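You operate a simulated robot arm through the tools that you are given. There is no shell and no other tool. Be economical: measure what you need, move in short steps, check, and stop when the job is done.

You are at the controls of a simulated two-armed robot. One attempt, no reset.

JOB
Put the 4.0 mm roller from the front of the wall bench on the top shelf of the steel rack and the 2.5 mm roller on the middle shelf of the steel rack. Open the blue locker door, take the 3.15 picket end from the front of the wall bench and put it in the shelf of the locker, then shut the door. Put the tin labelled "scrap" from the low shelf of the green table on the long tray below the blue edge unit and the tin marked "bolts" on the card disc there. Open the cabinet door one, fetch the red tin from the lower shelf behind cabinet door one and set it on the top of the blue cabinet and shut the one again. The order is free.
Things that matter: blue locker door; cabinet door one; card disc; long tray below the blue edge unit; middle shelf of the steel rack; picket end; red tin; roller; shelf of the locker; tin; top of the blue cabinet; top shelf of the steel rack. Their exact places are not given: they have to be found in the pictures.

The check looks at the end state, three seconds after you hand in, the way a careful person would. Anything else that was tipped, shoved, dropped, spilled or broken makes it a failure.

ROBOT AND FRAMES
Two 7-joint arms with two-finger parallel grippers on one trunk, on a base that drives. Base frame: it is fixed to the floor where the robot stands at the start and does not move with it; the origin is under the middle of the robot, x ahead of it, y to its left, z up. Units: m, degrees, N and s.
The left shoulder is at the start at [0.06, 0.147, 0.543], the right one opposite. With the tool pointing down near the work surface each hand reaches from about 0.32 to 0.76 m from the robot's upright axis, wherever it stands, measured 20 degrees to its own side. Places, roughly: blue locker door [0.5, 0.9, 0.5]; cabinet door one [0.6, 3.4, 0.9]; card disc [-5.5, 3, 0.25]; long tray below the blue edge unit (113x14 cm) [-0.76, 4.04, 0.78]; middle shelf of the steel rack [0.8, -0.6, 0.6]; picket end [0.5, 0.25, 1]; red tin (7x7x7 cm) [0.7, 3.4, 0.7]; roller [0.75, 0.25, 1]; shelf of the locker [0.8, 0.9, 0.5]; tin [-5.75, 2.75, 0.5]; top of the blue cabinet (23x64 cm) [-1.24, 5.2, 0.62]; top shelf of the steel rack [0.8, -0.6, 1]. Payload 3.43 kg a hand.
The TCP of each hand is the grasp point between the finger pads, 0.03 m short of the fingertips. In the tool frame z runs along the fingers and y along their closing line. Largest opening 0.094 m; finger width 0.028, thickness 0.01; the body of the gripper, 0.05 by 0.096 m, starts 0.055 m behind the TCP.
Orientation is told as [roll, pitch, yaw] about the base's x, y, z axes, in that order, counted from this pose: with the fingers straight down and closing along the base's y, the tool's x points along the base's -x, its y along +y and its z along -z.

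CONTROLS
- The arms move only by the tool drive_tool. It takes "left_deltas", "right_deltas" or both (then of equal length, played together; a hand with none holds still); each is a list of rows, each an object of numbers (a shift or turn left out is 0, a gripper value left out holds the last): "rx", "ry", "rz": the turn, a rotation vector about the tool's x, y, z in rad; "x", "y", "z": the shift along the tool's x, y, z in m; "claw": the finger opening in m, from 0 to 0.094. In form: [{"rx": .., "ry": .., "rz": .., "x": .., "y": .., "z": .., "claw": ..}, ...]. A call has 1 to 8 rows; each row shifts and turns the commanded pose from where the row before left it, along the tool's axes as they then stand. A row lasts 0.2 s, in which the tool goes at most 0.05 m and 8.6 degrees; a call with a longer step from one row to the next is refused whole, and so is a gripper value outside its range. Where a pose cannot be reached the arm comes as near as it can. A force on the tool above 40 N (or 10 N above the force at the start of the call, whichever is more), or a blocked arm, ends the call early, and 0.2 s more pass. Each finger travels about 0.072 m/s and halts on what it meets, pressing with about 39 N; the grip force reading is that of the motor and also rises with nothing between the fingers. The clock runs only during rows and for 0.2 s after the last one: add rows that do not move to give the fingers time. The reply holds the time, the measured pose of the TCP, the force on the tool along the base axes, the opening and the grip force, in the units named above and with some noise, with the torque about the TCP (base axes, N m) and any sound that the robot's microphone picked up, and new pictures: "show" is both (left out), scene, wrist or none (wrist: the cameras of the hands that moved).
- Cameras (640 x 400 px; columns grow to the right, rows downward): "scene" is now at [0.0567, 0.0279, 1.1815]; the picture's right is [0.33, -0.94, 0.00], its down [-0.52, -0.18, -0.84] and it looks along [0.79, 0.28, -0.55] (base axes); focal length 214 px, centre (320, 200). "left" rides on the left gripper at [0.076, -0.014, -0.102] in its tool frame; the picture's right is [0.18, 0.98, 0.00], its down [-0.75, 0.14, -0.64] and it looks along [-0.63, 0.12, 0.77] (tool axes); focal length 243 px, centre (320, 200). "right" rides on the right gripper at [0.076, 0.014, -0.102] in its tool frame; the picture's right is [-0.18, 0.98, 0.00], its down [-0.75, -0.14, -0.64] and it looks along [-0.63, -0.12, 0.77] (tool axes); focal length 243 px, centre (320, 200).
- move_column(by): slides the trunk up (or, below 0, down) by that many m; the arms and the scene camera ride with it, the base frame stays. It gives what a move gives, with no picture.
- roll_base(legs): drives the robot by 1 to 6 legs, each [ahead, left, turn to the left] in m, m and degrees, along the robot's own axes; the way and the turn of a leg run together, so that a leg with both is an arc; at most 1.5 m and 180 degrees a leg. The arms and the cameras ride along, it lands a little off, and it stops where it bumps. It gives what a move gives, and a new picture of the scene camera.
- aim_head(pan, tilt): turns the head with the scene camera to pan (to the left, within 86 degrees either way) and tilt (down, from -29 to 69), counted from straight ahead of the robot. It gives what a move gives, and a new picture of the scene camera.
- locate(camera, pixels): for up to 12 pixels [column, row] of the newest picture of that camera ("zoom" is the newest enlarged one), the place [x, y, z] in the base frame of the surface seen there, good to about 0.002 m. The clock stands still meanwhile.
- close_up(camera, box): a new picture of the part [left, top, right, bottom] of that camera's present view, enlarged. The clock stands still meanwhile.
- job_done(): hands the job in; it is judged then, once.

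Work in short steps. Measure before you move; look again where a grasp or a placing could have gone wrong, and mend it. You have 322 turns and 360 pictures in all, those below and enlarged ones among them. Open the grippers and draw the arms clear of the work before you hand the job in, unless the task says otherwise; then end with one line.

The tools are called after ">>>" as a command line: name --argument value ..., lists and objects as JSON in quotes. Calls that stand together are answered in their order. drive_tool: Moves the arms, as the interface text tells. Its arguments: {"type":"object","properties":{"left_deltas":{"type":"array","items":{"type":"object","properties":{"rx":{"type":"number"},"ry":{"type":"number"},"rz":{"type":"number"},"x":{"type":"number"},"y":{"type":"number"},"z":{"type":"number"},"claw":{"type":"number"}}}},"right_deltas":{"type":"array","items":{"type":"object","properties":{"rx":{"type":"number"},"ry":{"type":"number"},"rz":{"type":"number"},"x":{"type":"number"},"y":{"type":"number"},"z":{"type":"number"},"claw":{"type":"number"}}}},"show":{"type":"string","enum":["both","scene","wrist","none"]}},"required":[]} The other tools are called the same way: move_column (by) slides the trunk up or down; roll_base (legs) drives the base; aim_head (pan, tilt) turns the head that bears the scene camera; locate (camera, pixels) gives the place of the surface under pixels of a picture; close_up (camera, box) takes an enlarged picture of a part of a camera's view; job_done () hands the job in.

At the start:

```text
t: 0.0
left_eef_pos: [0.2707, 0.2698, 0.9995]
left_ee_rot: [0.0, 0.0, 0.0]
left_wrist_force: [-1.0, 0.2, -0.4]
left_wrist_torque: [-0.01, 0.03, 0.0]
left_width: 0.0941
left_grip_force: 0.1
right_eef_pos: [0.3124, 0.0015, 0.9992]
right_ee_rot: [0.1, -0.1, 0.0]
right_wrist_force: [0.3, 0.0, -0.3]
right_wrist_torque: [-0.01, 0.02, 0.01]
right_width: 0.0939
right_grip_force: 0.1
trunk travel left (down, up): [-0.25, 0.0]
robot x, y, heading: [0.0005, -0.0018, 0.2]
head pan, tilt: [19.3, 33.1]
```

scene: 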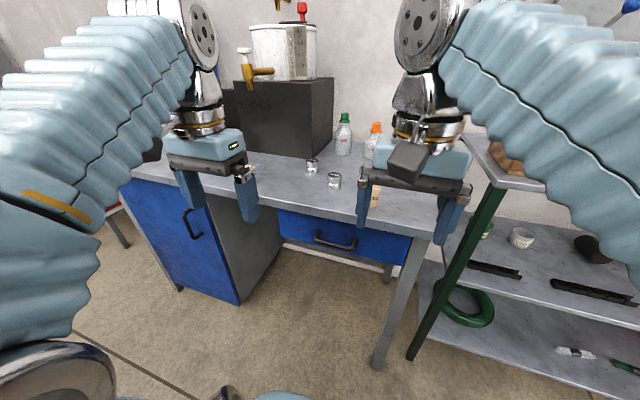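
right: 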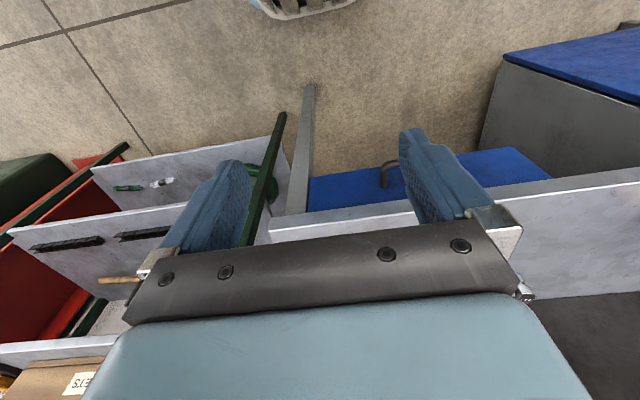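
left: 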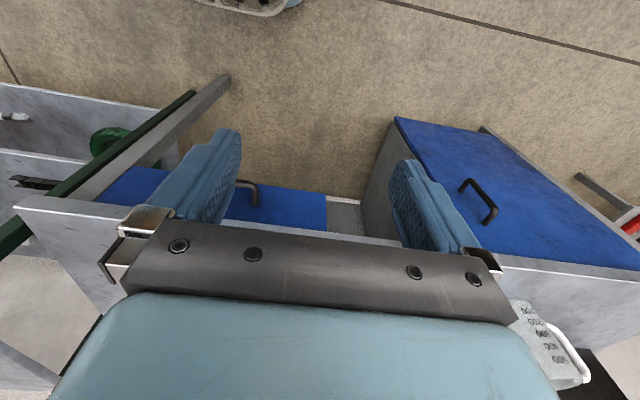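

The picture shows two small metal cylinders at (312,165) and (334,180) on the bench, and something tan at (375,192). I zoom in on that part.

>>> close_up --camera "scene" --box '[260, 110, 420, 210]'

>>> locate --camera "scene" --pixels '[[312, 165], [334, 180], [375, 192], [345, 145], [280, 70], [290, 110], [190, 225], [520, 240], [590, 300], [500, 160], [300, 200], [250, 190]]'

```text
4.00 times, centred on (340, 160) of scene
```

zoom: 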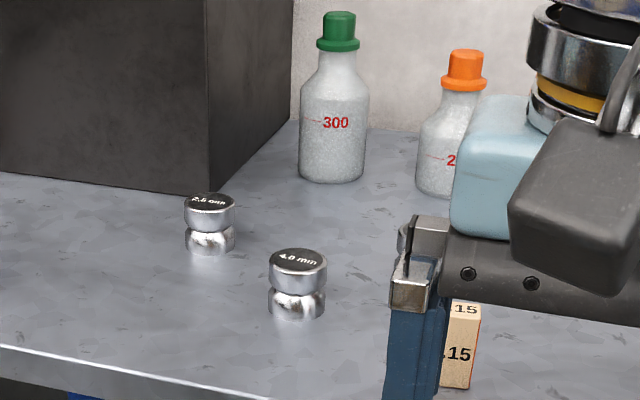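

```text
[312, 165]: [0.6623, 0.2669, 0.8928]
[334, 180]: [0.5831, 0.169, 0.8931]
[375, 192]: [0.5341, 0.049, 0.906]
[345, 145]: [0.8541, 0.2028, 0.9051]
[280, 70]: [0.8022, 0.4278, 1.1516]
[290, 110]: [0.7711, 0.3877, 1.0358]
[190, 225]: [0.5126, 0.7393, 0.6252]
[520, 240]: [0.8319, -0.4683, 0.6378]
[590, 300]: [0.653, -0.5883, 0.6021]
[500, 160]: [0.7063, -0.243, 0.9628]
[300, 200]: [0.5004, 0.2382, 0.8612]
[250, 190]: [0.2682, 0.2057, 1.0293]
```

The rollers are at about (0.662,0.267) and (0.583,0.169), and the picket is at (0.534,0.049). Next I turn the head toward the rack on the right.

>>> aim_head --pan -50 --tilt 30

>>> aim_head --pan 65 --tilt 30

```text
t: 1.4
left_eef_pos: [0.2706, 0.2703, 0.9991]
left_ee_rot: [0.1, 0.0, 0.0]
left_wrist_force: [0.1, 0.4, -0.4]
left_wrist_torque: [-0.01, 0.03, 0.0]
left_width: 0.094
left_grip_force: 0.0
right_eef_pos: [0.3114, 0.0017, 0.9992]
right_ee_rot: [0.1, -0.1, 0.0]
right_wrist_force: [-0.7, -0.4, -0.2]
right_wrist_torque: [0.01, 0.02, 0.0]
right_width: 0.0938
right_grip_force: 0.0
trunk travel left (down, up): [-0.25, 0.0]
robot x, y, heading: [-0.0042, 0.0003, -0.2]
head pan, tilt: [-50.0, 30.0]
```

scene: 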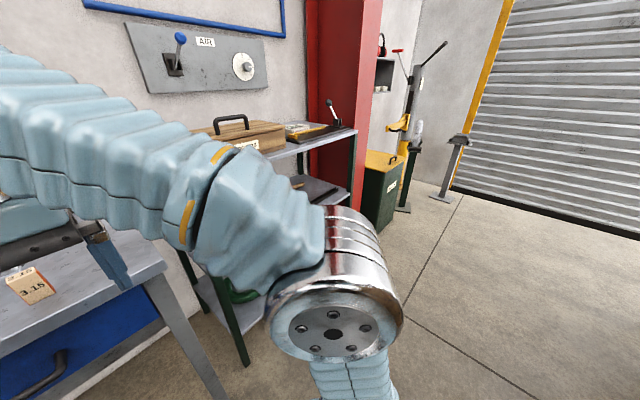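

```text
t: 3.4
left_eef_pos: [0.2696, 0.2696, 0.9991]
left_ee_rot: [0.1, -0.1, -0.1]
left_wrist_force: [-0.6, 0.2, 0.9]
left_wrist_torque: [0.02, 0.03, 0.01]
left_width: 0.0941
left_grip_force: 0.0
right_eef_pos: [0.3119, 0.002, 0.9998]
right_ee_rot: [0.1, -0.2, 0.0]
right_wrist_force: [-0.2, 0.7, 0.4]
right_wrist_torque: [0.0, -0.01, 0.03]
right_width: 0.0938
right_grip_force: 0.1
trunk travel left (down, up): [-0.25, 0.0]
robot x, y, heading: [0.0029, 0.0003, 0.0]
head pan, tilt: [65.0, 30.0]
```

scene: 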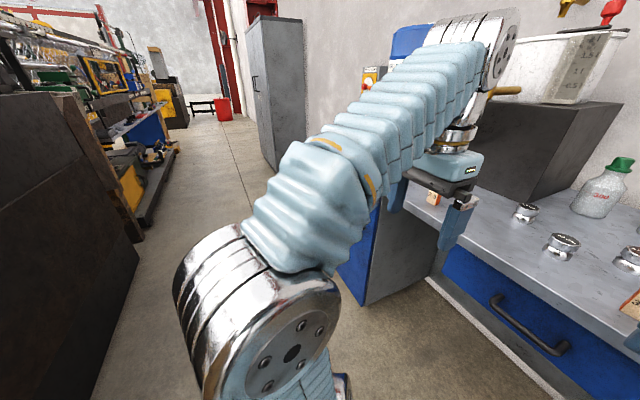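

There are more candidates here: a third roller at (630,258) and another picket at (432,198). I zoom in on them.

>>> close_up --camera "scene" --box '[400, 150, 640, 300]'

>>> aim_head --pan 5 --tilt 40

```text
2.67 times, centred on (520, 225) of scene
```

zoom: 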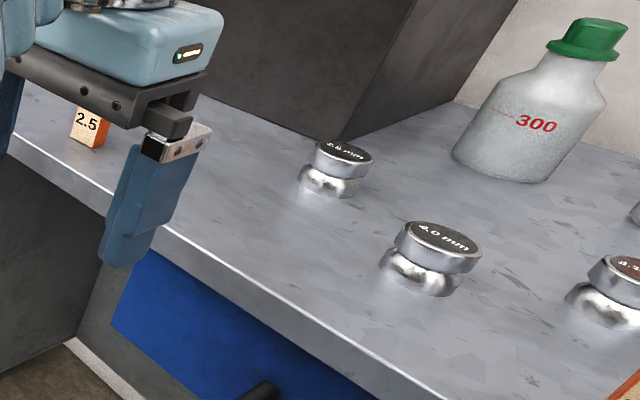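

```text
t: 4.7
left_eef_pos: [0.2692, 0.2703, 0.9996]
left_ee_rot: [0.1, -0.1, 0.0]
left_wrist_force: [-0.2, 0.0, -0.6]
left_wrist_torque: [-0.01, -0.01, 0.01]
left_width: 0.0939
left_grip_force: 0.0
right_eef_pos: [0.3107, 0.0001, 0.9996]
right_ee_rot: [0.1, -0.1, 0.0]
right_wrist_force: [0.6, 0.0, -0.6]
right_wrist_torque: [-0.04, -0.01, -0.02]
right_width: 0.0942
right_grip_force: 0.1
trunk travel left (down, up): [-0.25, 0.0]
robot x, y, heading: [0.0022, 0.0022, -0.3]
head pan, tilt: [5.0, 40.0]
```

scene: 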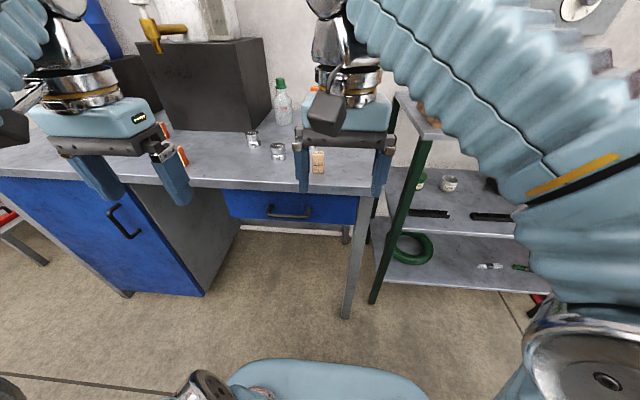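

I back up for a wider view of the bench, the rack and the locker.

>>> roll_base --legs '[[-0.6, 0, 0]]'

>>> aim_head --pan 0 --tilt 20

```text
t: 7.8
left_eef_pos: [-0.2104, 0.2648, 0.9983]
left_ee_rot: [0.1, -0.1, -0.1]
left_wrist_force: [0.5, 0.1, -0.5]
left_wrist_torque: [0.01, -0.03, 0.03]
left_width: 0.0941
left_grip_force: 0.0
right_eef_pos: [-0.169, -0.0036, 1.0003]
right_ee_rot: [0.1, -0.3, -0.1]
right_wrist_force: [-0.5, 0.5, -0.4]
right_wrist_torque: [0.02, 0.0, 0.04]
right_width: 0.0937
right_grip_force: 0.0
trunk travel left (down, up): [-0.25, 0.0]
robot x, y, heading: [-0.4813, -0.0056, -0.2]
head pan, tilt: [5.0, 40.0]
stopped in leg 1: the robot was blocked; the commanded pose is now the measured one
```

scene: 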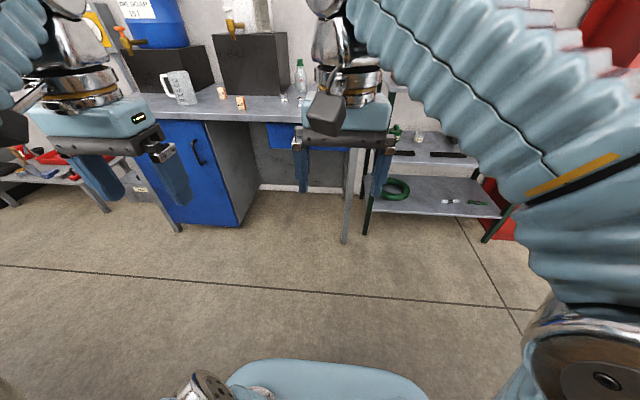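

```text
t: 8.6
left_eef_pos: [-0.2104, 0.2655, 0.9998]
left_ee_rot: [0.2, -0.1, 0.0]
left_wrist_force: [-0.2, -0.7, -0.4]
left_wrist_torque: [0.0, 0.0, 0.01]
left_width: 0.094
left_grip_force: 0.2
right_eef_pos: [-0.1679, -0.0039, 1.0005]
right_ee_rot: [0.2, -0.3, -0.1]
right_wrist_force: [-0.7, 0.7, 0.2]
right_wrist_torque: [-0.01, 0.02, -0.01]
right_width: 0.0942
right_grip_force: 0.1
trunk travel left (down, up): [-0.25, 0.0]
robot x, y, heading: [-0.4808, -0.0077, -0.2]
head pan, tilt: [0.0, 20.0]
```

scene: 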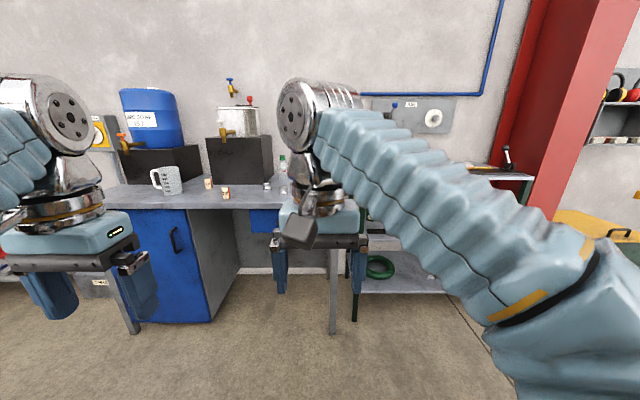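

The raised arms block the view. I lower both hands by 0.3 m in the free space.

>>> drive_tool --left_deltas '[{"z": 0.05}, {"z": 0.05}, {"z": 0.05}, {"z": 0.05}, {"z": 0.05}, {"z": 0.05}]' --right_deltas '[{"z": 0.05}, {"z": 0.05}, {"z": 0.05}, {"z": 0.05}, {"z": 0.05}, {"z": 0.05}]' --show "scene"

```text
t: 10.0
left_eef_pos: [-0.208, 0.2663, 0.7007]
left_ee_rot: [0.1, -0.1, -0.1]
left_wrist_force: [-0.1, 0.1, -0.7]
left_wrist_torque: [-0.02, -0.02, 0.01]
left_width: 0.0942
left_grip_force: 0.1
right_eef_pos: [-0.1703, -0.0014, 0.7016]
right_ee_rot: [0.2, -0.2, -0.2]
right_wrist_force: [-0.2, -0.3, 0.4]
right_wrist_torque: [0.05, -0.01, 0.02]
right_width: 0.094
right_grip_force: 0.0
trunk travel left (down, up): [-0.25, 0.0]
robot x, y, heading: [-0.4795, -0.0005, -0.2]
head pan, tilt: [0.0, 20.0]
```

scene: 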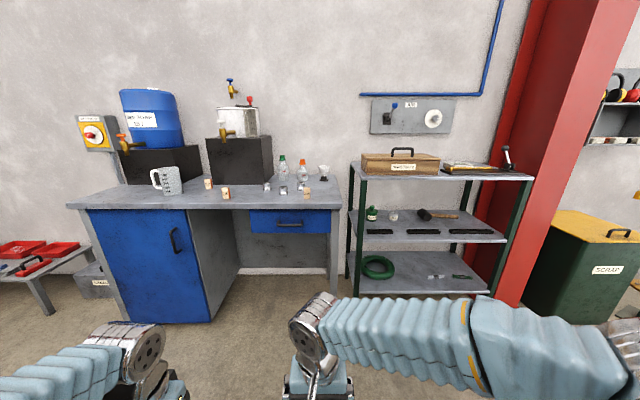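

The view is clear now. I zoom in on the bench top and the rack.

>>> close_up --camera "scene" --box '[190, 140, 350, 240]'

>>> locate --camera "zoom" --pixels '[[70, 175], [143, 210], [310, 185], [380, 198], [450, 190], [470, 220], [530, 140], [370, 115], [450, 120], [300, 230], [250, 180], [540, 180]]'

>>> close_up --camera "scene" --box '[340, 140, 540, 300]'

>>> locate --camera "scene" --pixels '[[360, 172], [440, 172], [520, 178], [400, 175], [480, 175], [440, 240], [380, 240], [490, 237], [370, 221], [440, 221], [420, 282], [460, 165]]'

>>> locate --camera "scene" --pixels '[[88, 210], [188, 210], [208, 320], [130, 320], [174, 240], [240, 200], [192, 215], [332, 207], [230, 265], [345, 215], [505, 240], [520, 255]]'

```text
4.00 times, centred on (270, 190) of scene
```

zoom: 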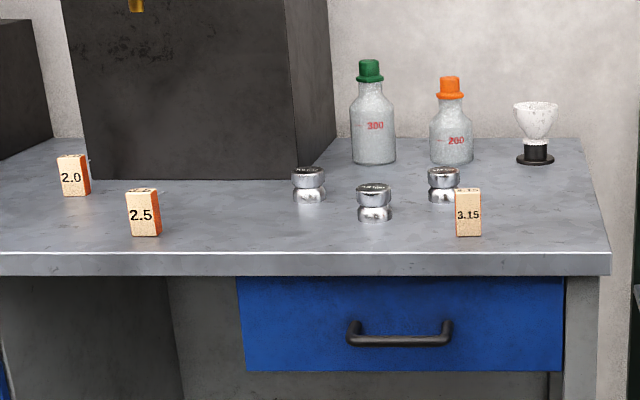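

```text
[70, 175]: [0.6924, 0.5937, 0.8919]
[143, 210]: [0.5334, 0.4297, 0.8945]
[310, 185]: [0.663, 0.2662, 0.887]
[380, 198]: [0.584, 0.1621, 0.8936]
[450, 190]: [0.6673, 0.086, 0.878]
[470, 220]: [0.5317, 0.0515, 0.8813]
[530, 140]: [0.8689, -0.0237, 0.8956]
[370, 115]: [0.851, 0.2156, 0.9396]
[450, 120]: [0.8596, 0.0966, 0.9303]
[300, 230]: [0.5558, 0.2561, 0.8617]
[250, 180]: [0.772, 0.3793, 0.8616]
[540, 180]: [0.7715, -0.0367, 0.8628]
```

```text
2.50 times, centred on (440, 220) of scene
```

zoom: 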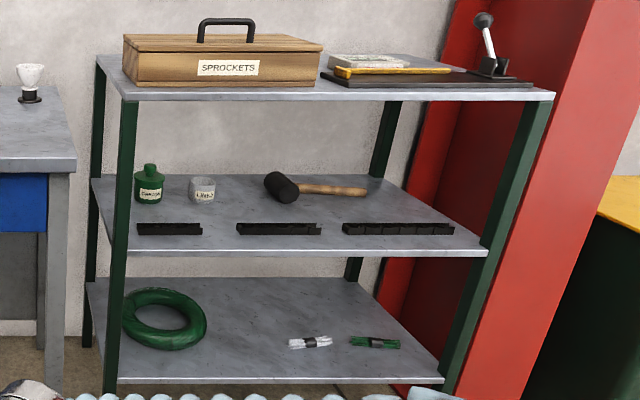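

```text
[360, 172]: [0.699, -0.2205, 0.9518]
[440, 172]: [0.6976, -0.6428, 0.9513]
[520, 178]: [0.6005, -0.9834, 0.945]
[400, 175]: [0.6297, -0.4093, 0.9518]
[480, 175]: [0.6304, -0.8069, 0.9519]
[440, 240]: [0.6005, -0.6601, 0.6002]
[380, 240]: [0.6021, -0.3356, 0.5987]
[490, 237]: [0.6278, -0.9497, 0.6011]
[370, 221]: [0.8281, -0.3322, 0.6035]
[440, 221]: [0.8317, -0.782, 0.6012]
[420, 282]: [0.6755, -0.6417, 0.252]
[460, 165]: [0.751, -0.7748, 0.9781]
```

```text
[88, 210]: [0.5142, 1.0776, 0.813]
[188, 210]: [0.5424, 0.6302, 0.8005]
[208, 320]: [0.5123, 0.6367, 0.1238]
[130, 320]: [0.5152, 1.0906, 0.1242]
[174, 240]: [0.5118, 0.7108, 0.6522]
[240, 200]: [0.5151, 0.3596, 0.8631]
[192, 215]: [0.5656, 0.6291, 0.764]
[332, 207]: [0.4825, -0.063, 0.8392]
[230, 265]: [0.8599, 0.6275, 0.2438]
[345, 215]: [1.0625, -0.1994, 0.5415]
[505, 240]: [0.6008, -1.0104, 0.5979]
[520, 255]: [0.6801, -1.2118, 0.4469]
```

I measure the free area on the top and middle shelves: the box, the mat and the bar edges.

>>> locate --camera "zoom" --pixels '[[140, 90], [125, 80], [135, 50], [100, 60], [110, 75], [325, 92], [323, 70], [345, 84], [440, 62], [140, 95], [420, 94], [545, 95]]'

>>> locate --camera "zoom" --pixels '[[138, 226], [202, 233], [236, 233], [321, 233], [343, 233], [454, 233], [220, 248], [165, 213], [220, 210], [202, 190], [280, 190], [400, 200]]'

>>> close_up --camera "scene" --box '[345, 150, 445, 190]'

>>> close_up --camera "scene" --box '[345, 195, 505, 255]'

```text
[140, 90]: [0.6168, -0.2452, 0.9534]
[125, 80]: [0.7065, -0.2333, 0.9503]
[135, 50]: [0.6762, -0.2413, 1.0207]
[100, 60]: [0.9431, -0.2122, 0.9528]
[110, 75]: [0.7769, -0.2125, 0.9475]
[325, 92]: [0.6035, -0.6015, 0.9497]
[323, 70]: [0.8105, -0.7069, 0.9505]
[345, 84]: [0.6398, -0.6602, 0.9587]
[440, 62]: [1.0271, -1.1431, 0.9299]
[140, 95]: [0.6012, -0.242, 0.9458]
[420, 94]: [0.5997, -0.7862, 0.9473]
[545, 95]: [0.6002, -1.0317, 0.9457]
```

```text
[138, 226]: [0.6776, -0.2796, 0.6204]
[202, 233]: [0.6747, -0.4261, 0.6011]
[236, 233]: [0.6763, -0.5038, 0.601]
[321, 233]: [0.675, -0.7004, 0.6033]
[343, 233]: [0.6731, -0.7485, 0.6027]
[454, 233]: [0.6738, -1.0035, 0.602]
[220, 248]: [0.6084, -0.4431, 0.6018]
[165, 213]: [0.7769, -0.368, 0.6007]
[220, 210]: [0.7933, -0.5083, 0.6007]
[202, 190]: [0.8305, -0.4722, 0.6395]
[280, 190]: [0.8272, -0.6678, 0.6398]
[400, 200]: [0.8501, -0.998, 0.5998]
```

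```text
6.40 times, centred on (395, 170) of scene
```

zoom: 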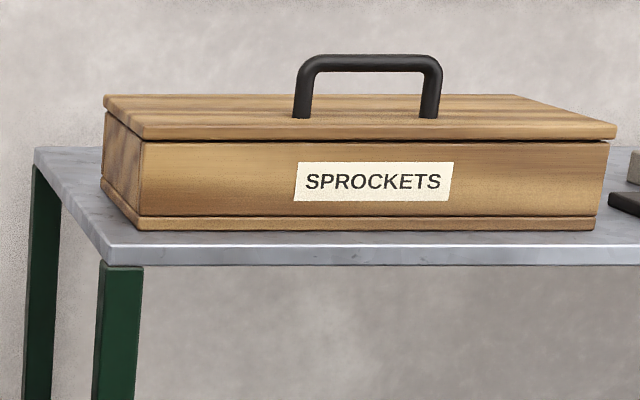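

```text
4.00 times, centred on (425, 225) of scene
```

zoom: 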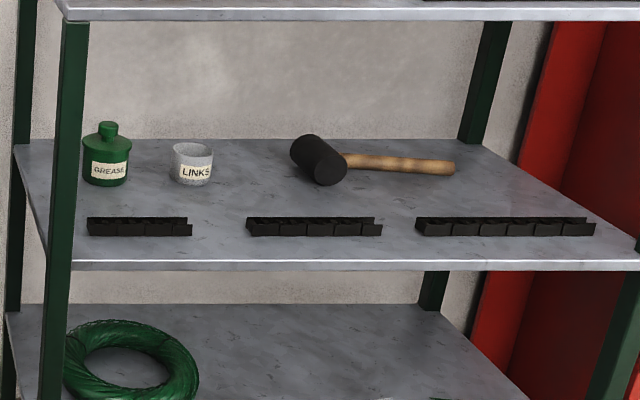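

I look at the gap between the box and the mat on the top shelf.

>>> close_up --camera "scene" --box '[430, 140, 540, 190]'

>>> locate --camera "zoom" --pixels '[[65, 185], [65, 200], [60, 100], [90, 175], [115, 195], [90, 190], [80, 215], [200, 180], [330, 160], [300, 150], [560, 205], [100, 120]]'

>>> locate --camera "scene" --pixels '[[375, 164], [365, 155], [425, 155], [425, 164], [366, 184], [400, 184], [362, 179], [361, 174], [368, 185], [437, 185], [358, 165], [356, 175]]'

```text
5.82 times, centred on (485, 165) of scene
```

zoom: 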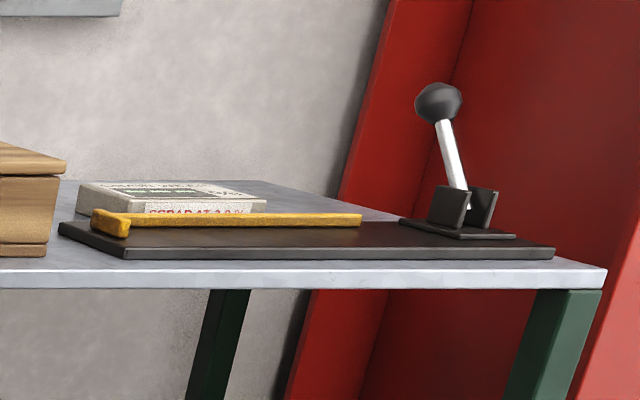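

```text
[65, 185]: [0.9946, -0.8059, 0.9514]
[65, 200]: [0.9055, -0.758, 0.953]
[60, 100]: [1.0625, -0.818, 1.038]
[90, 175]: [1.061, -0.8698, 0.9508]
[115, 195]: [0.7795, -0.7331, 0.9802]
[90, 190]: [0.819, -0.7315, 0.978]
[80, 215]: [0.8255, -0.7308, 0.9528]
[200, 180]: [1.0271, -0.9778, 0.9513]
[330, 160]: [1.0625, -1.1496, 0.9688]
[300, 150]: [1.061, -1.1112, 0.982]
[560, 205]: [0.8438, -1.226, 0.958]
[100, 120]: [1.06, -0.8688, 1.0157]
```

```text
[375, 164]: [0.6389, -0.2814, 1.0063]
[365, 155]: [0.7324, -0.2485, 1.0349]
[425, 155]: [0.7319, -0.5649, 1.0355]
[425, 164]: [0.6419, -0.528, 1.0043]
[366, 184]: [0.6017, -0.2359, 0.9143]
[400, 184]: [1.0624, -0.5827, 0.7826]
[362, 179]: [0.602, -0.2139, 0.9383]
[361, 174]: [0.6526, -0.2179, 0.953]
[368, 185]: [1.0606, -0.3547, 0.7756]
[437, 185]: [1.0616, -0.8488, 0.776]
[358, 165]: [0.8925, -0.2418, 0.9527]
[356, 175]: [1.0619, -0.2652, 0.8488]
```

The rack has free spots: the middle front gap at about (0.637,-0.46), and the back of the top shelf. I raise the hands again and drive back to the bench, shifted a little to the left.

>>> drive_tool --left_deltas '[{"z": -0.05}, {"z": -0.05}, {"z": -0.05}, {"z": -0.05}, {"z": -0.05}, {"z": -0.05}, {"z": -0.03}]' --right_deltas '[{"z": -0.05}, {"z": -0.05}, {"z": -0.05}, {"z": -0.05}, {"z": -0.05}, {"z": -0.05}, {"z": -0.03}]' --show "none"

>>> roll_base --legs '[[0.0, 0.2, 0], [0.5, 0, 0]]'

>>> aim_head --pan 0 --tilt 45

```text
t: 11.6
left_eef_pos: [-0.2014, 0.253, 1.0044]
left_ee_rot: [-0.2, -1.3, 0.7]
left_wrist_force: [0.3, 1.3, 0.2]
left_wrist_torque: [-0.01, -0.06, 0.0]
left_width: 0.0941
left_grip_force: 0.1
left hand out of reach, approached as far as the arm can: row 6, 7
right_eef_pos: [-0.1674, 0.0017, 0.9881]
right_ee_rot: [-0.6, 0.7, 0.2]
right_wrist_force: [-0.6, 0.8, 1.0]
right_wrist_torque: [-0.04, -0.07, -0.04]
right_width: 0.094
right_grip_force: 0.1
right hand out of reach, approached as far as the arm can: row 6, 7
trunk travel left (down, up): [-0.25, 0.0]
robot x, y, heading: [-0.4808, -0.0043, -0.2]
head pan, tilt: [0.0, 20.0]
```

```text
t: 15.8
left_eef_pos: [0.3037, 0.4613, 1.0035]
left_ee_rot: [-0.1, -1.3, 0.9]
left_wrist_force: [0.3, 1.0, 0.0]
left_wrist_torque: [-0.02, -0.04, 0.03]
left_width: 0.0939
left_grip_force: 0.0
right_eef_pos: [0.3379, 0.2102, 0.9879]
right_ee_rot: [-0.5, 0.8, 0.4]
right_wrist_force: [-0.3, -0.5, -0.9]
right_wrist_torque: [-0.01, -0.03, -0.04]
right_width: 0.0942
right_grip_force: 0.0
trunk travel left (down, up): [-0.25, 0.0]
robot x, y, heading: [0.0248, 0.2049, 0.4]
head pan, tilt: [0.0, 20.0]
```

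scene: 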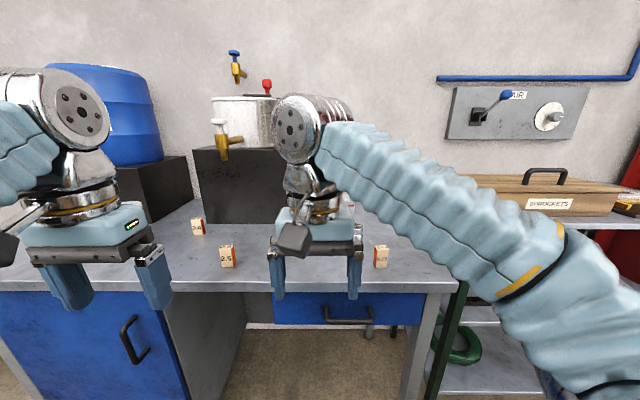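

```text
t: 16.7
left_eef_pos: [0.3032, 0.4613, 1.0041]
left_ee_rot: [-0.1, -1.3, 0.8]
left_wrist_force: [-1.2, 0.0, 0.4]
left_wrist_torque: [-0.01, 0.0, -0.01]
left_width: 0.094
left_grip_force: 0.1
right_eef_pos: [0.3384, 0.2111, 0.9882]
right_ee_rot: [-0.6, 0.8, 0.4]
right_wrist_force: [0.5, 0.3, -0.8]
right_wrist_torque: [0.02, 0.02, 0.0]
right_width: 0.0941
right_grip_force: 0.1
trunk travel left (down, up): [-0.25, 0.0]
robot x, y, heading: [0.0235, 0.205, 0.3]
head pan, tilt: [0.0, 45.0]
```

scene: 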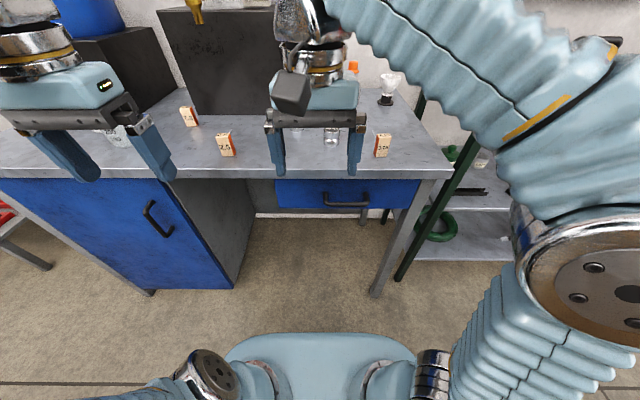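

I tilt the right hand 45° forward over the bench, lowering slightly first.

>>> drive_tool --right_deltas '[{"z": 0.03}, {"ry": -0.13}, {"ry": -0.13}, {"ry": -0.13, "x": -0.03}, {"ry": -0.13, "x": -0.03}, {"ry": -0.13}, {"ry": -0.13}]' --show "both"

```text
t: 18.3
left_eef_pos: [0.3027, 0.4615, 1.0034]
left_ee_rot: [0.0, -1.2, 0.9]
left_wrist_force: [0.1, -1.2, -0.4]
left_wrist_torque: [-0.01, -0.01, 0.0]
left_width: 0.094
left_grip_force: 0.0
right_eef_pos: [0.3954, 0.2115, 0.9766]
right_ee_rot: [-0.6, -44.1, 0.8]
right_wrist_force: [-0.7, -0.3, -0.8]
right_wrist_torque: [-0.01, 0.0, 0.04]
right_width: 0.0941
right_grip_force: 0.0
trunk travel left (down, up): [-0.25, 0.0]
robot x, y, heading: [0.0246, 0.2029, 0.5]
head pan, tilt: [0.0, 45.0]
```

scene: 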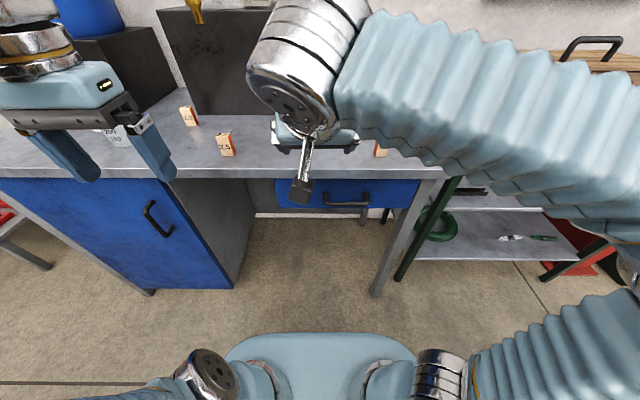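
right: 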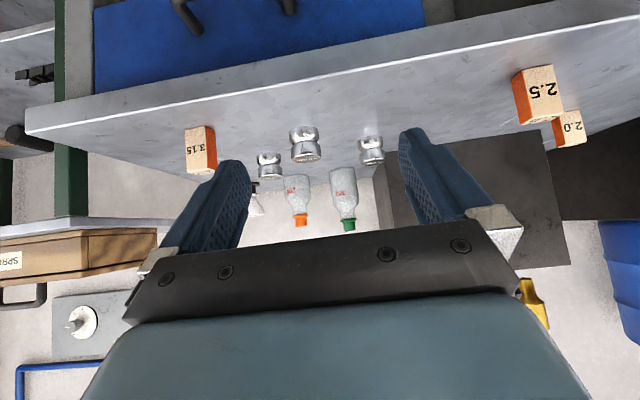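

The wrist camera sees all three rollers and the pickets. I measure the 4.0 roller at (305,143) and the others.

>>> close_up --camera "right" --box '[240, 110, 400, 210]'

>>> locate --camera "zoom" --pixels '[[200, 160], [330, 160], [200, 80], [322, 80], [260, 190], [260, 70], [470, 130], [575, 130], [525, 155], [80, 190], [165, 190], [120, 215]]'

```text
4.00 times, centred on (320, 160) of right
```

zoom: 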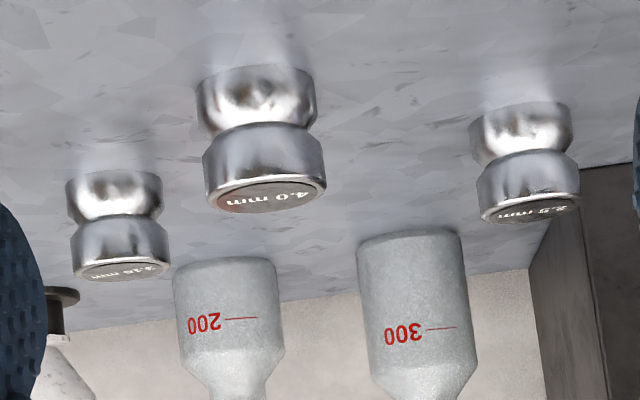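

```text
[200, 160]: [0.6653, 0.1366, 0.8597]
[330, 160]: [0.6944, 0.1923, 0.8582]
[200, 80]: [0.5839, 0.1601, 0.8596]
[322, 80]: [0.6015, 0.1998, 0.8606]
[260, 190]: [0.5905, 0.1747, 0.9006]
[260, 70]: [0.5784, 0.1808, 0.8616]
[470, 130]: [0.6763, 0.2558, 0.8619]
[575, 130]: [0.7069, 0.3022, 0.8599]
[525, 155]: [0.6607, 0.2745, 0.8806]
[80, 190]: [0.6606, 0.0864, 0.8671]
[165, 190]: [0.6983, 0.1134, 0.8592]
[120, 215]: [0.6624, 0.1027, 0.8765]
```

The 4.0 roller is 4 cm across and 4 cm tall, with its centre near (0.598,0.177). I bring the right hand to a pre-grasp in front of it.

>>> drive_tool --right_deltas '[{"x": -0.0204, "y": -0.0085, "z": 0.0285}, {"x": -0.0204, "y": -0.0085, "z": 0.0285}, {"x": -0.0204, "y": -0.0085, "z": 0.0285}, {"x": -0.0204, "y": -0.0085, "z": 0.0285}, {}]' --show "wrist"

>>> close_up --camera "right" --box '[220, 80, 420, 205]'

>>> locate --camera "zoom" --pixels '[[320, 100], [320, 150], [320, 180], [320, 220], [320, 260], [320, 60], [320, 80], [280, 180], [360, 180], [240, 180], [400, 180]]'

```text
t: 19.5
left_eef_pos: [0.3024, 0.4616, 1.0042]
left_ee_rot: [-0.1, -1.3, 0.9]
left_wrist_force: [-0.8, -0.7, -0.4]
left_wrist_torque: [0.0, 0.02, -0.02]
left_width: 0.0941
left_grip_force: 0.1
right_eef_pos: [0.5328, 0.1759, 0.9503]
right_ee_rot: [-0.8, -43.9, 0.9]
right_wrist_force: [0.3, 0.1, 0.7]
right_wrist_torque: [0.01, -0.01, 0.01]
right_width: 0.0938
right_grip_force: 0.1
trunk travel left (down, up): [-0.25, 0.0]
robot x, y, heading: [0.0235, 0.2066, 0.3]
head pan, tilt: [0.0, 45.0]
```

right: 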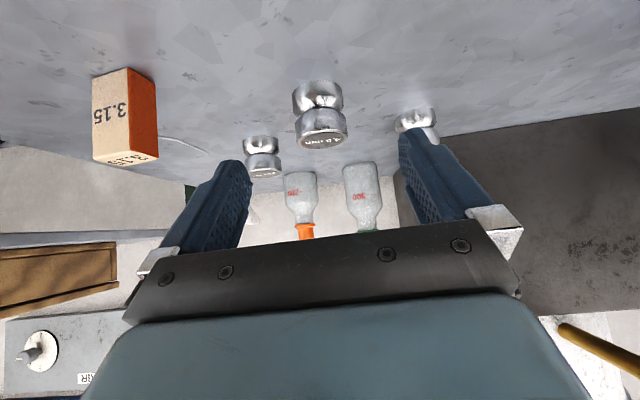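

```text
3.20 times, centred on (320, 142) of right
```

zoom: 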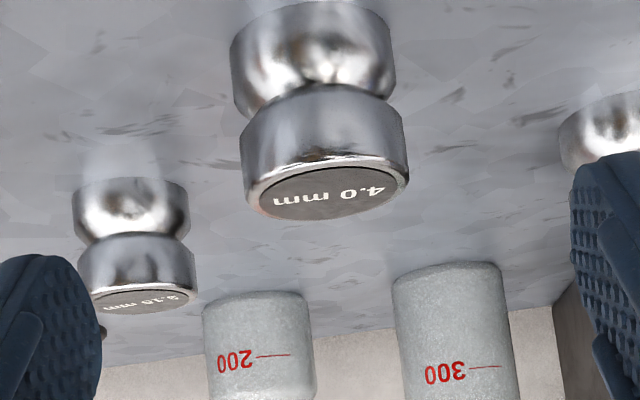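

```text
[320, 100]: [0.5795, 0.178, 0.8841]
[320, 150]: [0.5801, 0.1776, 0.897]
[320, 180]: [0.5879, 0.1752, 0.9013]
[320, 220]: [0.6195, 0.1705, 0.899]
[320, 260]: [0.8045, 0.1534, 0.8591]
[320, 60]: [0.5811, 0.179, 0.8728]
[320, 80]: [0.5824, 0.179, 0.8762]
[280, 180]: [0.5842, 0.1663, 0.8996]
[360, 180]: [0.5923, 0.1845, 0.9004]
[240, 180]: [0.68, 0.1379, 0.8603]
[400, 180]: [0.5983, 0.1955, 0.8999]
```

The centre is confirmed at (0.600,0.176). I advance 0.08 m along the tool and close.

>>> drive_tool --right_deltas '[{"x": -0.0025, "z": 0.04}, {"x": -0.0025, "z": 0.04}, {}]' --show "wrist"

```text
t: 20.3
left_eef_pos: [0.304, 0.462, 1.0044]
left_ee_rot: [-0.2, -1.2, 0.9]
left_wrist_force: [-0.4, -0.6, -0.2]
left_wrist_torque: [-0.01, -0.01, 0.02]
left_width: 0.0941
left_grip_force: 0.1
right_eef_pos: [0.5927, 0.1776, 0.8951]
right_ee_rot: [-0.7, -43.9, 0.7]
right_wrist_force: [-0.6, 0.6, 0.6]
right_wrist_torque: [-0.01, 0.04, -0.01]
right_width: 0.0938
right_grip_force: 0.1
trunk travel left (down, up): [-0.25, 0.0]
robot x, y, heading: [0.0259, 0.2035, 0.3]
head pan, tilt: [0.0, 45.0]
```

right: 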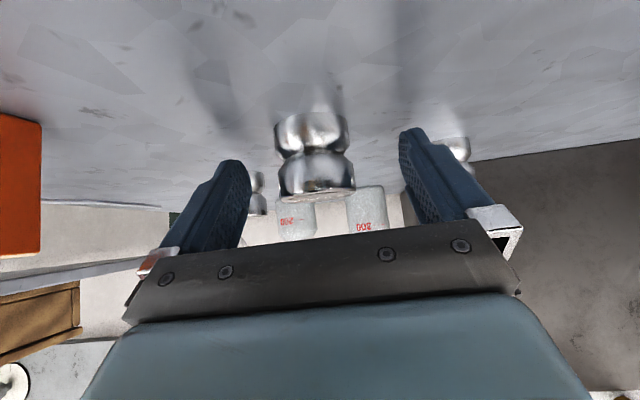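

The roller sits centred between the fingers. I close and lift.

>>> drive_tool --right_deltas '[{"claw": 0.03}, {}, {}, {}, {"x": -0.0347, "z": -0.036}, {"x": -0.0347, "z": -0.036}, {}]' --show "wrist"

```text
t: 21.9
left_eef_pos: [0.3032, 0.4626, 1.0041]
left_ee_rot: [0.0, -1.2, 0.9]
left_wrist_force: [-0.1, 0.5, 0.5]
left_wrist_torque: [0.01, 0.0, -0.01]
left_width: 0.094
left_grip_force: 0.0
right_eef_pos: [0.5911, 0.1804, 0.997]
right_ee_rot: [-0.6, -43.8, 0.9]
right_wrist_force: [-0.1, -1.1, -3.4]
right_wrist_torque: [0.04, 0.0, 0.0]
right_width: 0.0423
right_grip_force: 38.8
trunk travel left (down, up): [-0.25, 0.0]
robot x, y, heading: [0.0248, 0.2063, 0.3]
head pan, tilt: [0.0, 45.0]
```

right: 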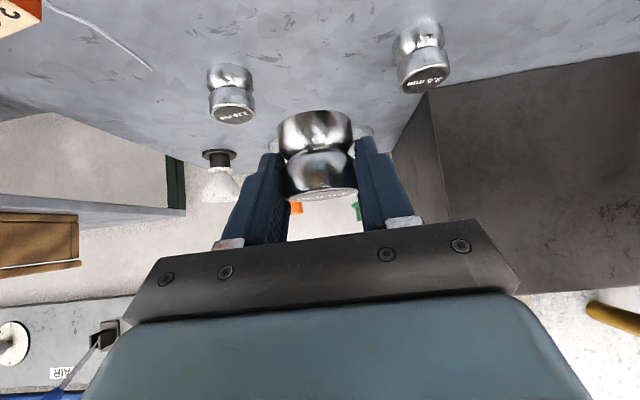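

The roller is held (width 0.042). I retract the right hand back and to the right, and start tilting the left hand.

>>> drive_tool --right_deltas '[{"x": 0.03, "z": -0.029, "y": -0.02}, {"x": 0.03, "z": -0.029, "y": -0.02}, {"x": 0.03, "z": -0.029, "y": -0.02}, {"x": 0.03, "z": -0.029, "y": -0.02}, {}, {}, {}, {}]' --left_deltas '[{"z": 0.03}, {"ry": -0.13}, {"ry": -0.13}, {"ry": -0.13, "x": -0.03}, {"ry": -0.13, "x": -0.03}, {"ry": -0.13}, {"ry": -0.11}, {"y": -0.04}]' --show "both"

```text
t: 23.7
left_eef_pos: [0.3593, 0.4213, 0.9953]
left_ee_rot: [-0.2, -45.0, 1.0]
left_wrist_force: [-0.7, -0.6, -0.2]
left_wrist_torque: [-0.04, 0.0, 0.0]
left_width: 0.0941
left_grip_force: 0.0
right_eef_pos: [0.4263, 0.1004, 0.9998]
right_ee_rot: [-0.7, -43.9, 0.9]
right_wrist_force: [0.2, 0.3, -3.3]
right_wrist_torque: [-0.01, 0.01, -0.02]
right_width: 0.0422
right_grip_force: 39.2
trunk travel left (down, up): [-0.25, 0.0]
robot x, y, heading: [0.0261, 0.2029, 0.2]
head pan, tilt: [0.0, 45.0]
```

scene: 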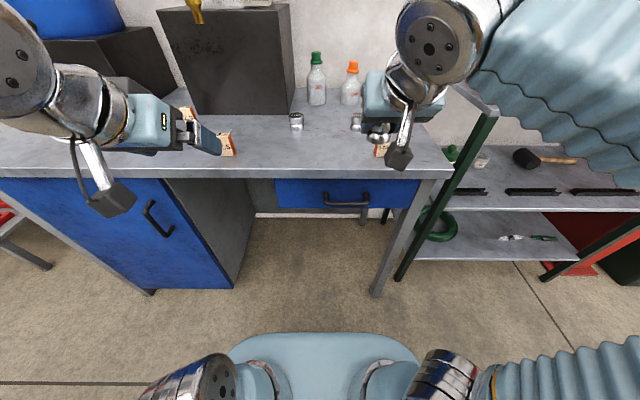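
right: 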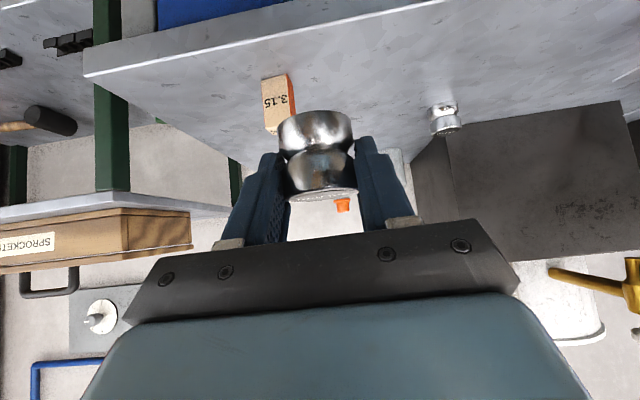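
left: 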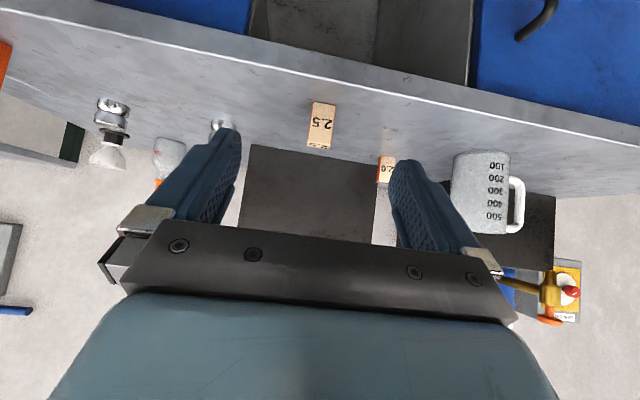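

I move the left hand in front of the 2.5 roller.

>>> drive_tool --left_deltas '[{"x": -0.0254, "y": -0.0292, "z": 0.0282}, {"x": -0.0254, "y": -0.0292, "z": 0.0282}, {"x": -0.0254, "y": -0.0292, "z": 0.0282}, {"x": -0.0254, "y": -0.0292, "z": 0.0282}, {"x": -0.0254, "y": -0.0292, "z": 0.0282, "claw": 0.07}, {}]' --show "wrist"

>>> close_up --camera "left" --box '[220, 80, 420, 205]'

```text
t: 25.1
left_eef_pos: [0.555, 0.278, 0.9855]
left_ee_rot: [-0.1, -44.9, 1.0]
left_wrist_force: [0.1, 0.3, 0.1]
left_wrist_torque: [0.01, 0.03, 0.0]
left_width: 0.0698
left_grip_force: 0.0
right_eef_pos: [0.4265, 0.0998, 0.9982]
right_ee_rot: [-0.7, -43.8, 0.9]
right_wrist_force: [0.1, -0.9, -4.2]
right_wrist_torque: [0.0, 0.02, 0.01]
right_width: 0.0419
right_grip_force: 39.2
trunk travel left (down, up): [-0.25, 0.0]
robot x, y, heading: [0.0259, 0.2031, 0.5]
head pan, tilt: [0.0, 45.0]
```

left: 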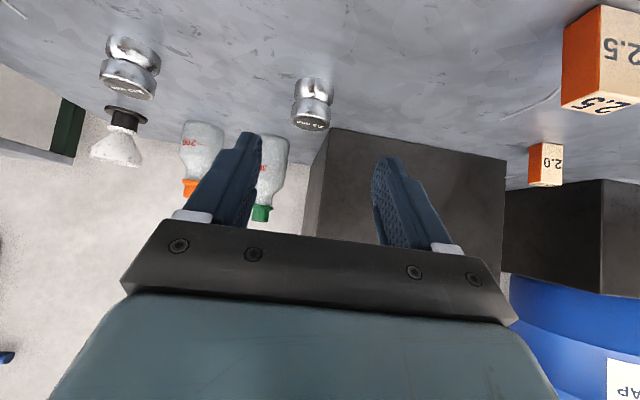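

```text
3.20 times, centred on (320, 142) of left
```

zoom: 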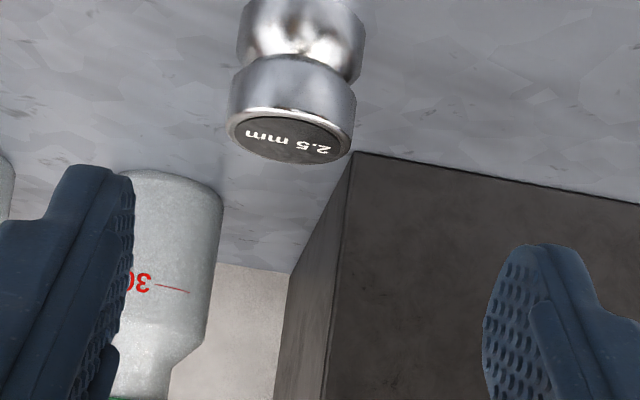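

The label reads 2.5 mm. I measure the roller top and the block corner.

>>> locate --camera "zoom" --pixels '[[290, 85], [290, 100], [288, 108], [288, 140], [288, 158], [240, 130], [340, 135], [360, 157], [345, 180], [500, 185], [235, 90], [352, 100]]'

```text
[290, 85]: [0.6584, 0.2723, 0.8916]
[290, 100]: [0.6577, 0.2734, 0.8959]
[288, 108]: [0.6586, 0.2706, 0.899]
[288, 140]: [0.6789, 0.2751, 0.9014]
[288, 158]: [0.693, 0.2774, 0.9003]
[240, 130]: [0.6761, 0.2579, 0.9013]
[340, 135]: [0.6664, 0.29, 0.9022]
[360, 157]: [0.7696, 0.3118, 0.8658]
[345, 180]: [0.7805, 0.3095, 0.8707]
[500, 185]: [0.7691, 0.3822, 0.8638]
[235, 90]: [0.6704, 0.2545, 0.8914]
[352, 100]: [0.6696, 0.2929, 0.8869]
```

The centre is at (0.678,0.274). I advance along the diagonal to the grasp.

>>> drive_tool --left_deltas '[{"x": -0.0177, "y": -0.006, "z": 0.0177}, {"z": 0.0422}, {"z": 0.0422}, {"z": 0.0422}, {}]' --show "wrist"

```text
t: 26.3
left_eef_pos: [0.6675, 0.2761, 0.8943]
left_ee_rot: [-0.1, -44.8, 1.0]
left_wrist_force: [-0.1, -1.0, 0.3]
left_wrist_torque: [-0.01, -0.01, 0.02]
left_width: 0.0701
left_grip_force: 0.2
right_eef_pos: [0.4277, 0.0989, 0.9995]
right_ee_rot: [-0.7, -43.9, 0.9]
right_wrist_force: [0.2, 0.1, -3.2]
right_wrist_torque: [0.0, 0.05, -0.02]
right_width: 0.0423
right_grip_force: 38.6
trunk travel left (down, up): [-0.25, 0.0]
robot x, y, heading: [0.0228, 0.2035, 0.2]
head pan, tilt: [0.0, 45.0]
```

left: 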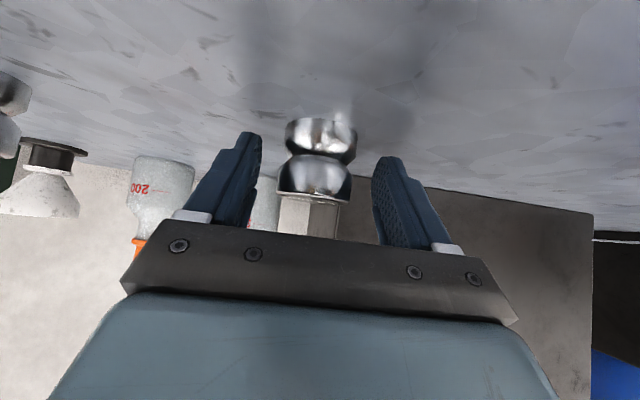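

It is centred, so I close and lift, then retract.

>>> drive_tool --left_deltas '[{"claw": 0.03}, {}, {}, {"x": -0.0347, "z": -0.035}, {"x": -0.0347, "z": -0.035}, {"x": 0.033, "z": -0.033}, {"x": 0.033, "z": -0.033}, {}]' --show "wrist"

```text
t: 28.1
left_eef_pos: [0.5733, 0.2758, 0.9926]
left_ee_rot: [0.0, -44.7, 0.9]
left_wrist_force: [-0.2, 0.5, -3.3]
left_wrist_torque: [0.01, 0.06, 0.01]
left_width: 0.0421
left_grip_force: 38.5
right_eef_pos: [0.427, 0.1008, 0.9983]
right_ee_rot: [-0.7, -43.9, 0.9]
right_wrist_force: [0.2, 0.2, -2.8]
right_wrist_torque: [0.0, 0.02, 0.0]
right_width: 0.042
right_grip_force: 38.4
trunk travel left (down, up): [-0.25, 0.0]
robot x, y, heading: [0.0244, 0.2054, 0.4]
head pan, tilt: [0.0, 45.0]
```

left: 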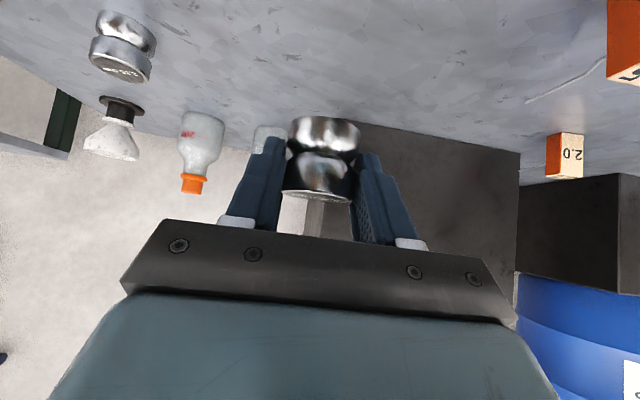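

I pull the left hand back, then reverse the base and shift right to face the rack.

>>> drive_tool --left_deltas '[{"x": 0.033, "z": -0.033, "y": 0.02}, {"x": 0.033, "z": -0.033, "y": 0.02}, {"x": 0.033, "z": -0.033, "y": 0.02}, {}]' --show "none"

>>> roll_base --legs '[[-0.3, 0, 0], [0, -0.77, 0]]'

>>> aim_head --pan -5 --tilt 25

```text
refused: row 1 steps farther than a row can; nothing moved
```

```text
t: 33.9
left_eef_pos: [0.2798, -0.501, 0.9924]
left_ee_rot: [-0.1, -44.8, 0.7]
left_wrist_force: [0.0, 1.0, -4.3]
left_wrist_torque: [0.01, 0.07, 0.0]
left_width: 0.0421
left_grip_force: 39.3
right_eef_pos: [0.1318, -0.6766, 0.9991]
right_ee_rot: [-0.8, -43.9, 0.7]
right_wrist_force: [0.2, -0.3, -3.4]
right_wrist_torque: [-0.01, 0.02, 0.02]
right_width: 0.0423
right_grip_force: 39.2
trunk travel left (down, up): [-0.25, 0.0]
robot x, y, heading: [-0.2697, -0.5663, -0.0]
head pan, tilt: [0.0, 45.0]
```

scene: 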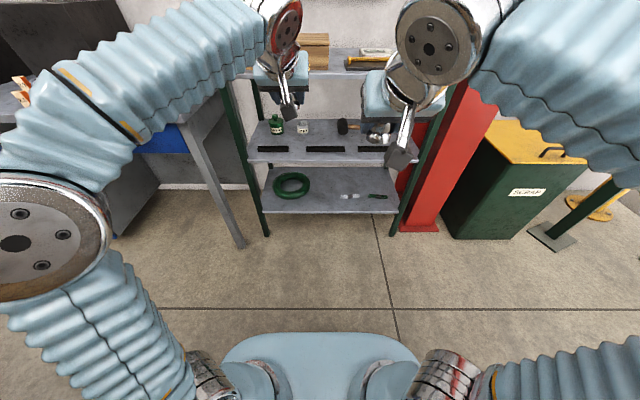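

```text
t: 34.7
left_eef_pos: [0.2778, -0.5019, 0.992]
left_ee_rot: [-0.2, -44.7, 0.7]
left_wrist_force: [-0.1, 0.3, -2.4]
left_wrist_torque: [0.01, 0.07, 0.0]
left_width: 0.0419
left_grip_force: 38.8
right_eef_pos: [0.1312, -0.6756, 0.9984]
right_ee_rot: [-0.6, -44.0, 0.6]
right_wrist_force: [0.1, 0.2, -3.1]
right_wrist_torque: [0.01, 0.02, -0.03]
right_width: 0.0422
right_grip_force: 39.5
trunk travel left (down, up): [-0.25, 0.0]
robot x, y, heading: [-0.2722, -0.571, 0.3]
head pan, tilt: [-5.0, 25.0]
```

scene: 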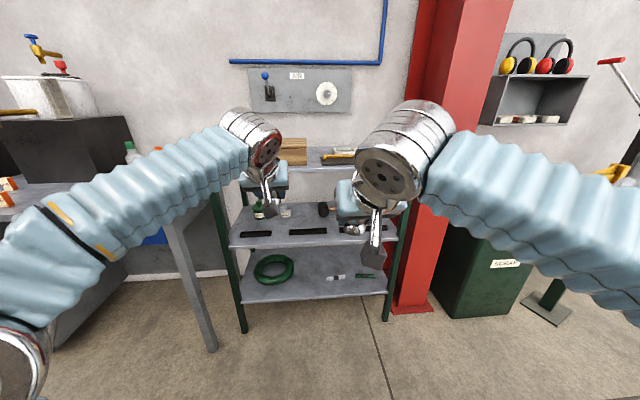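

I lower the left hand in the free space in front of the rack, toward middle shelf height.

>>> drive_tool --left_deltas '[{"x": 0.0275, "z": 0.0277}, {"x": 0.0275, "z": 0.0277}, {"x": 0.0275, "z": 0.0277}, {"x": 0.0275, "z": 0.0277}, {"x": 0.0275, "z": 0.0277}, {"x": 0.0275, "z": 0.0277}, {"x": 0.0275, "z": 0.0277}, {"x": 0.0275, "z": 0.0277}]' --show "both"

```text
t: 36.5
left_eef_pos: [0.278, -0.5021, 0.6825]
left_ee_rot: [-0.2, -44.8, 0.8]
left_wrist_force: [-0.1, -0.3, -4.3]
left_wrist_torque: [-0.01, 0.05, -0.01]
left_width: 0.0419
left_grip_force: 39.0
right_eef_pos: [0.1306, -0.6764, 0.9988]
right_ee_rot: [-0.7, -43.9, 0.7]
right_wrist_force: [0.0, 0.3, -3.4]
right_wrist_torque: [-0.02, 0.02, 0.0]
right_width: 0.0421
right_grip_force: 39.3
trunk travel left (down, up): [-0.25, 0.0]
robot x, y, heading: [-0.2718, -0.5696, 0.2]
head pan, tilt: [-5.0, 25.0]
```

scene: 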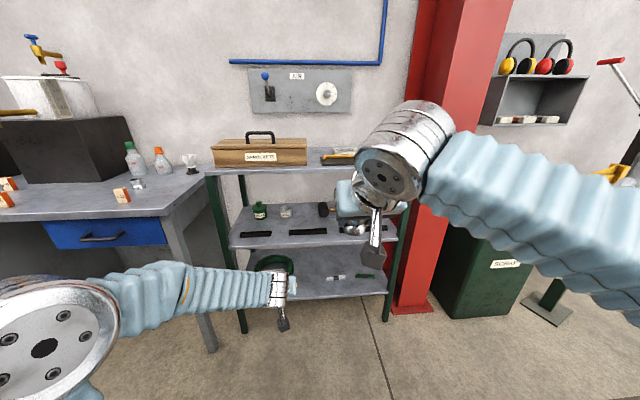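
left: 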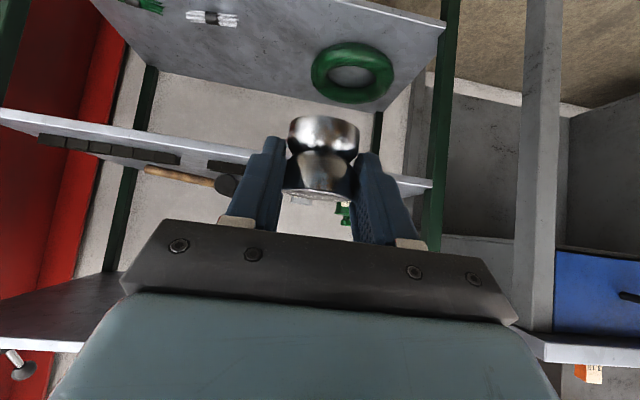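

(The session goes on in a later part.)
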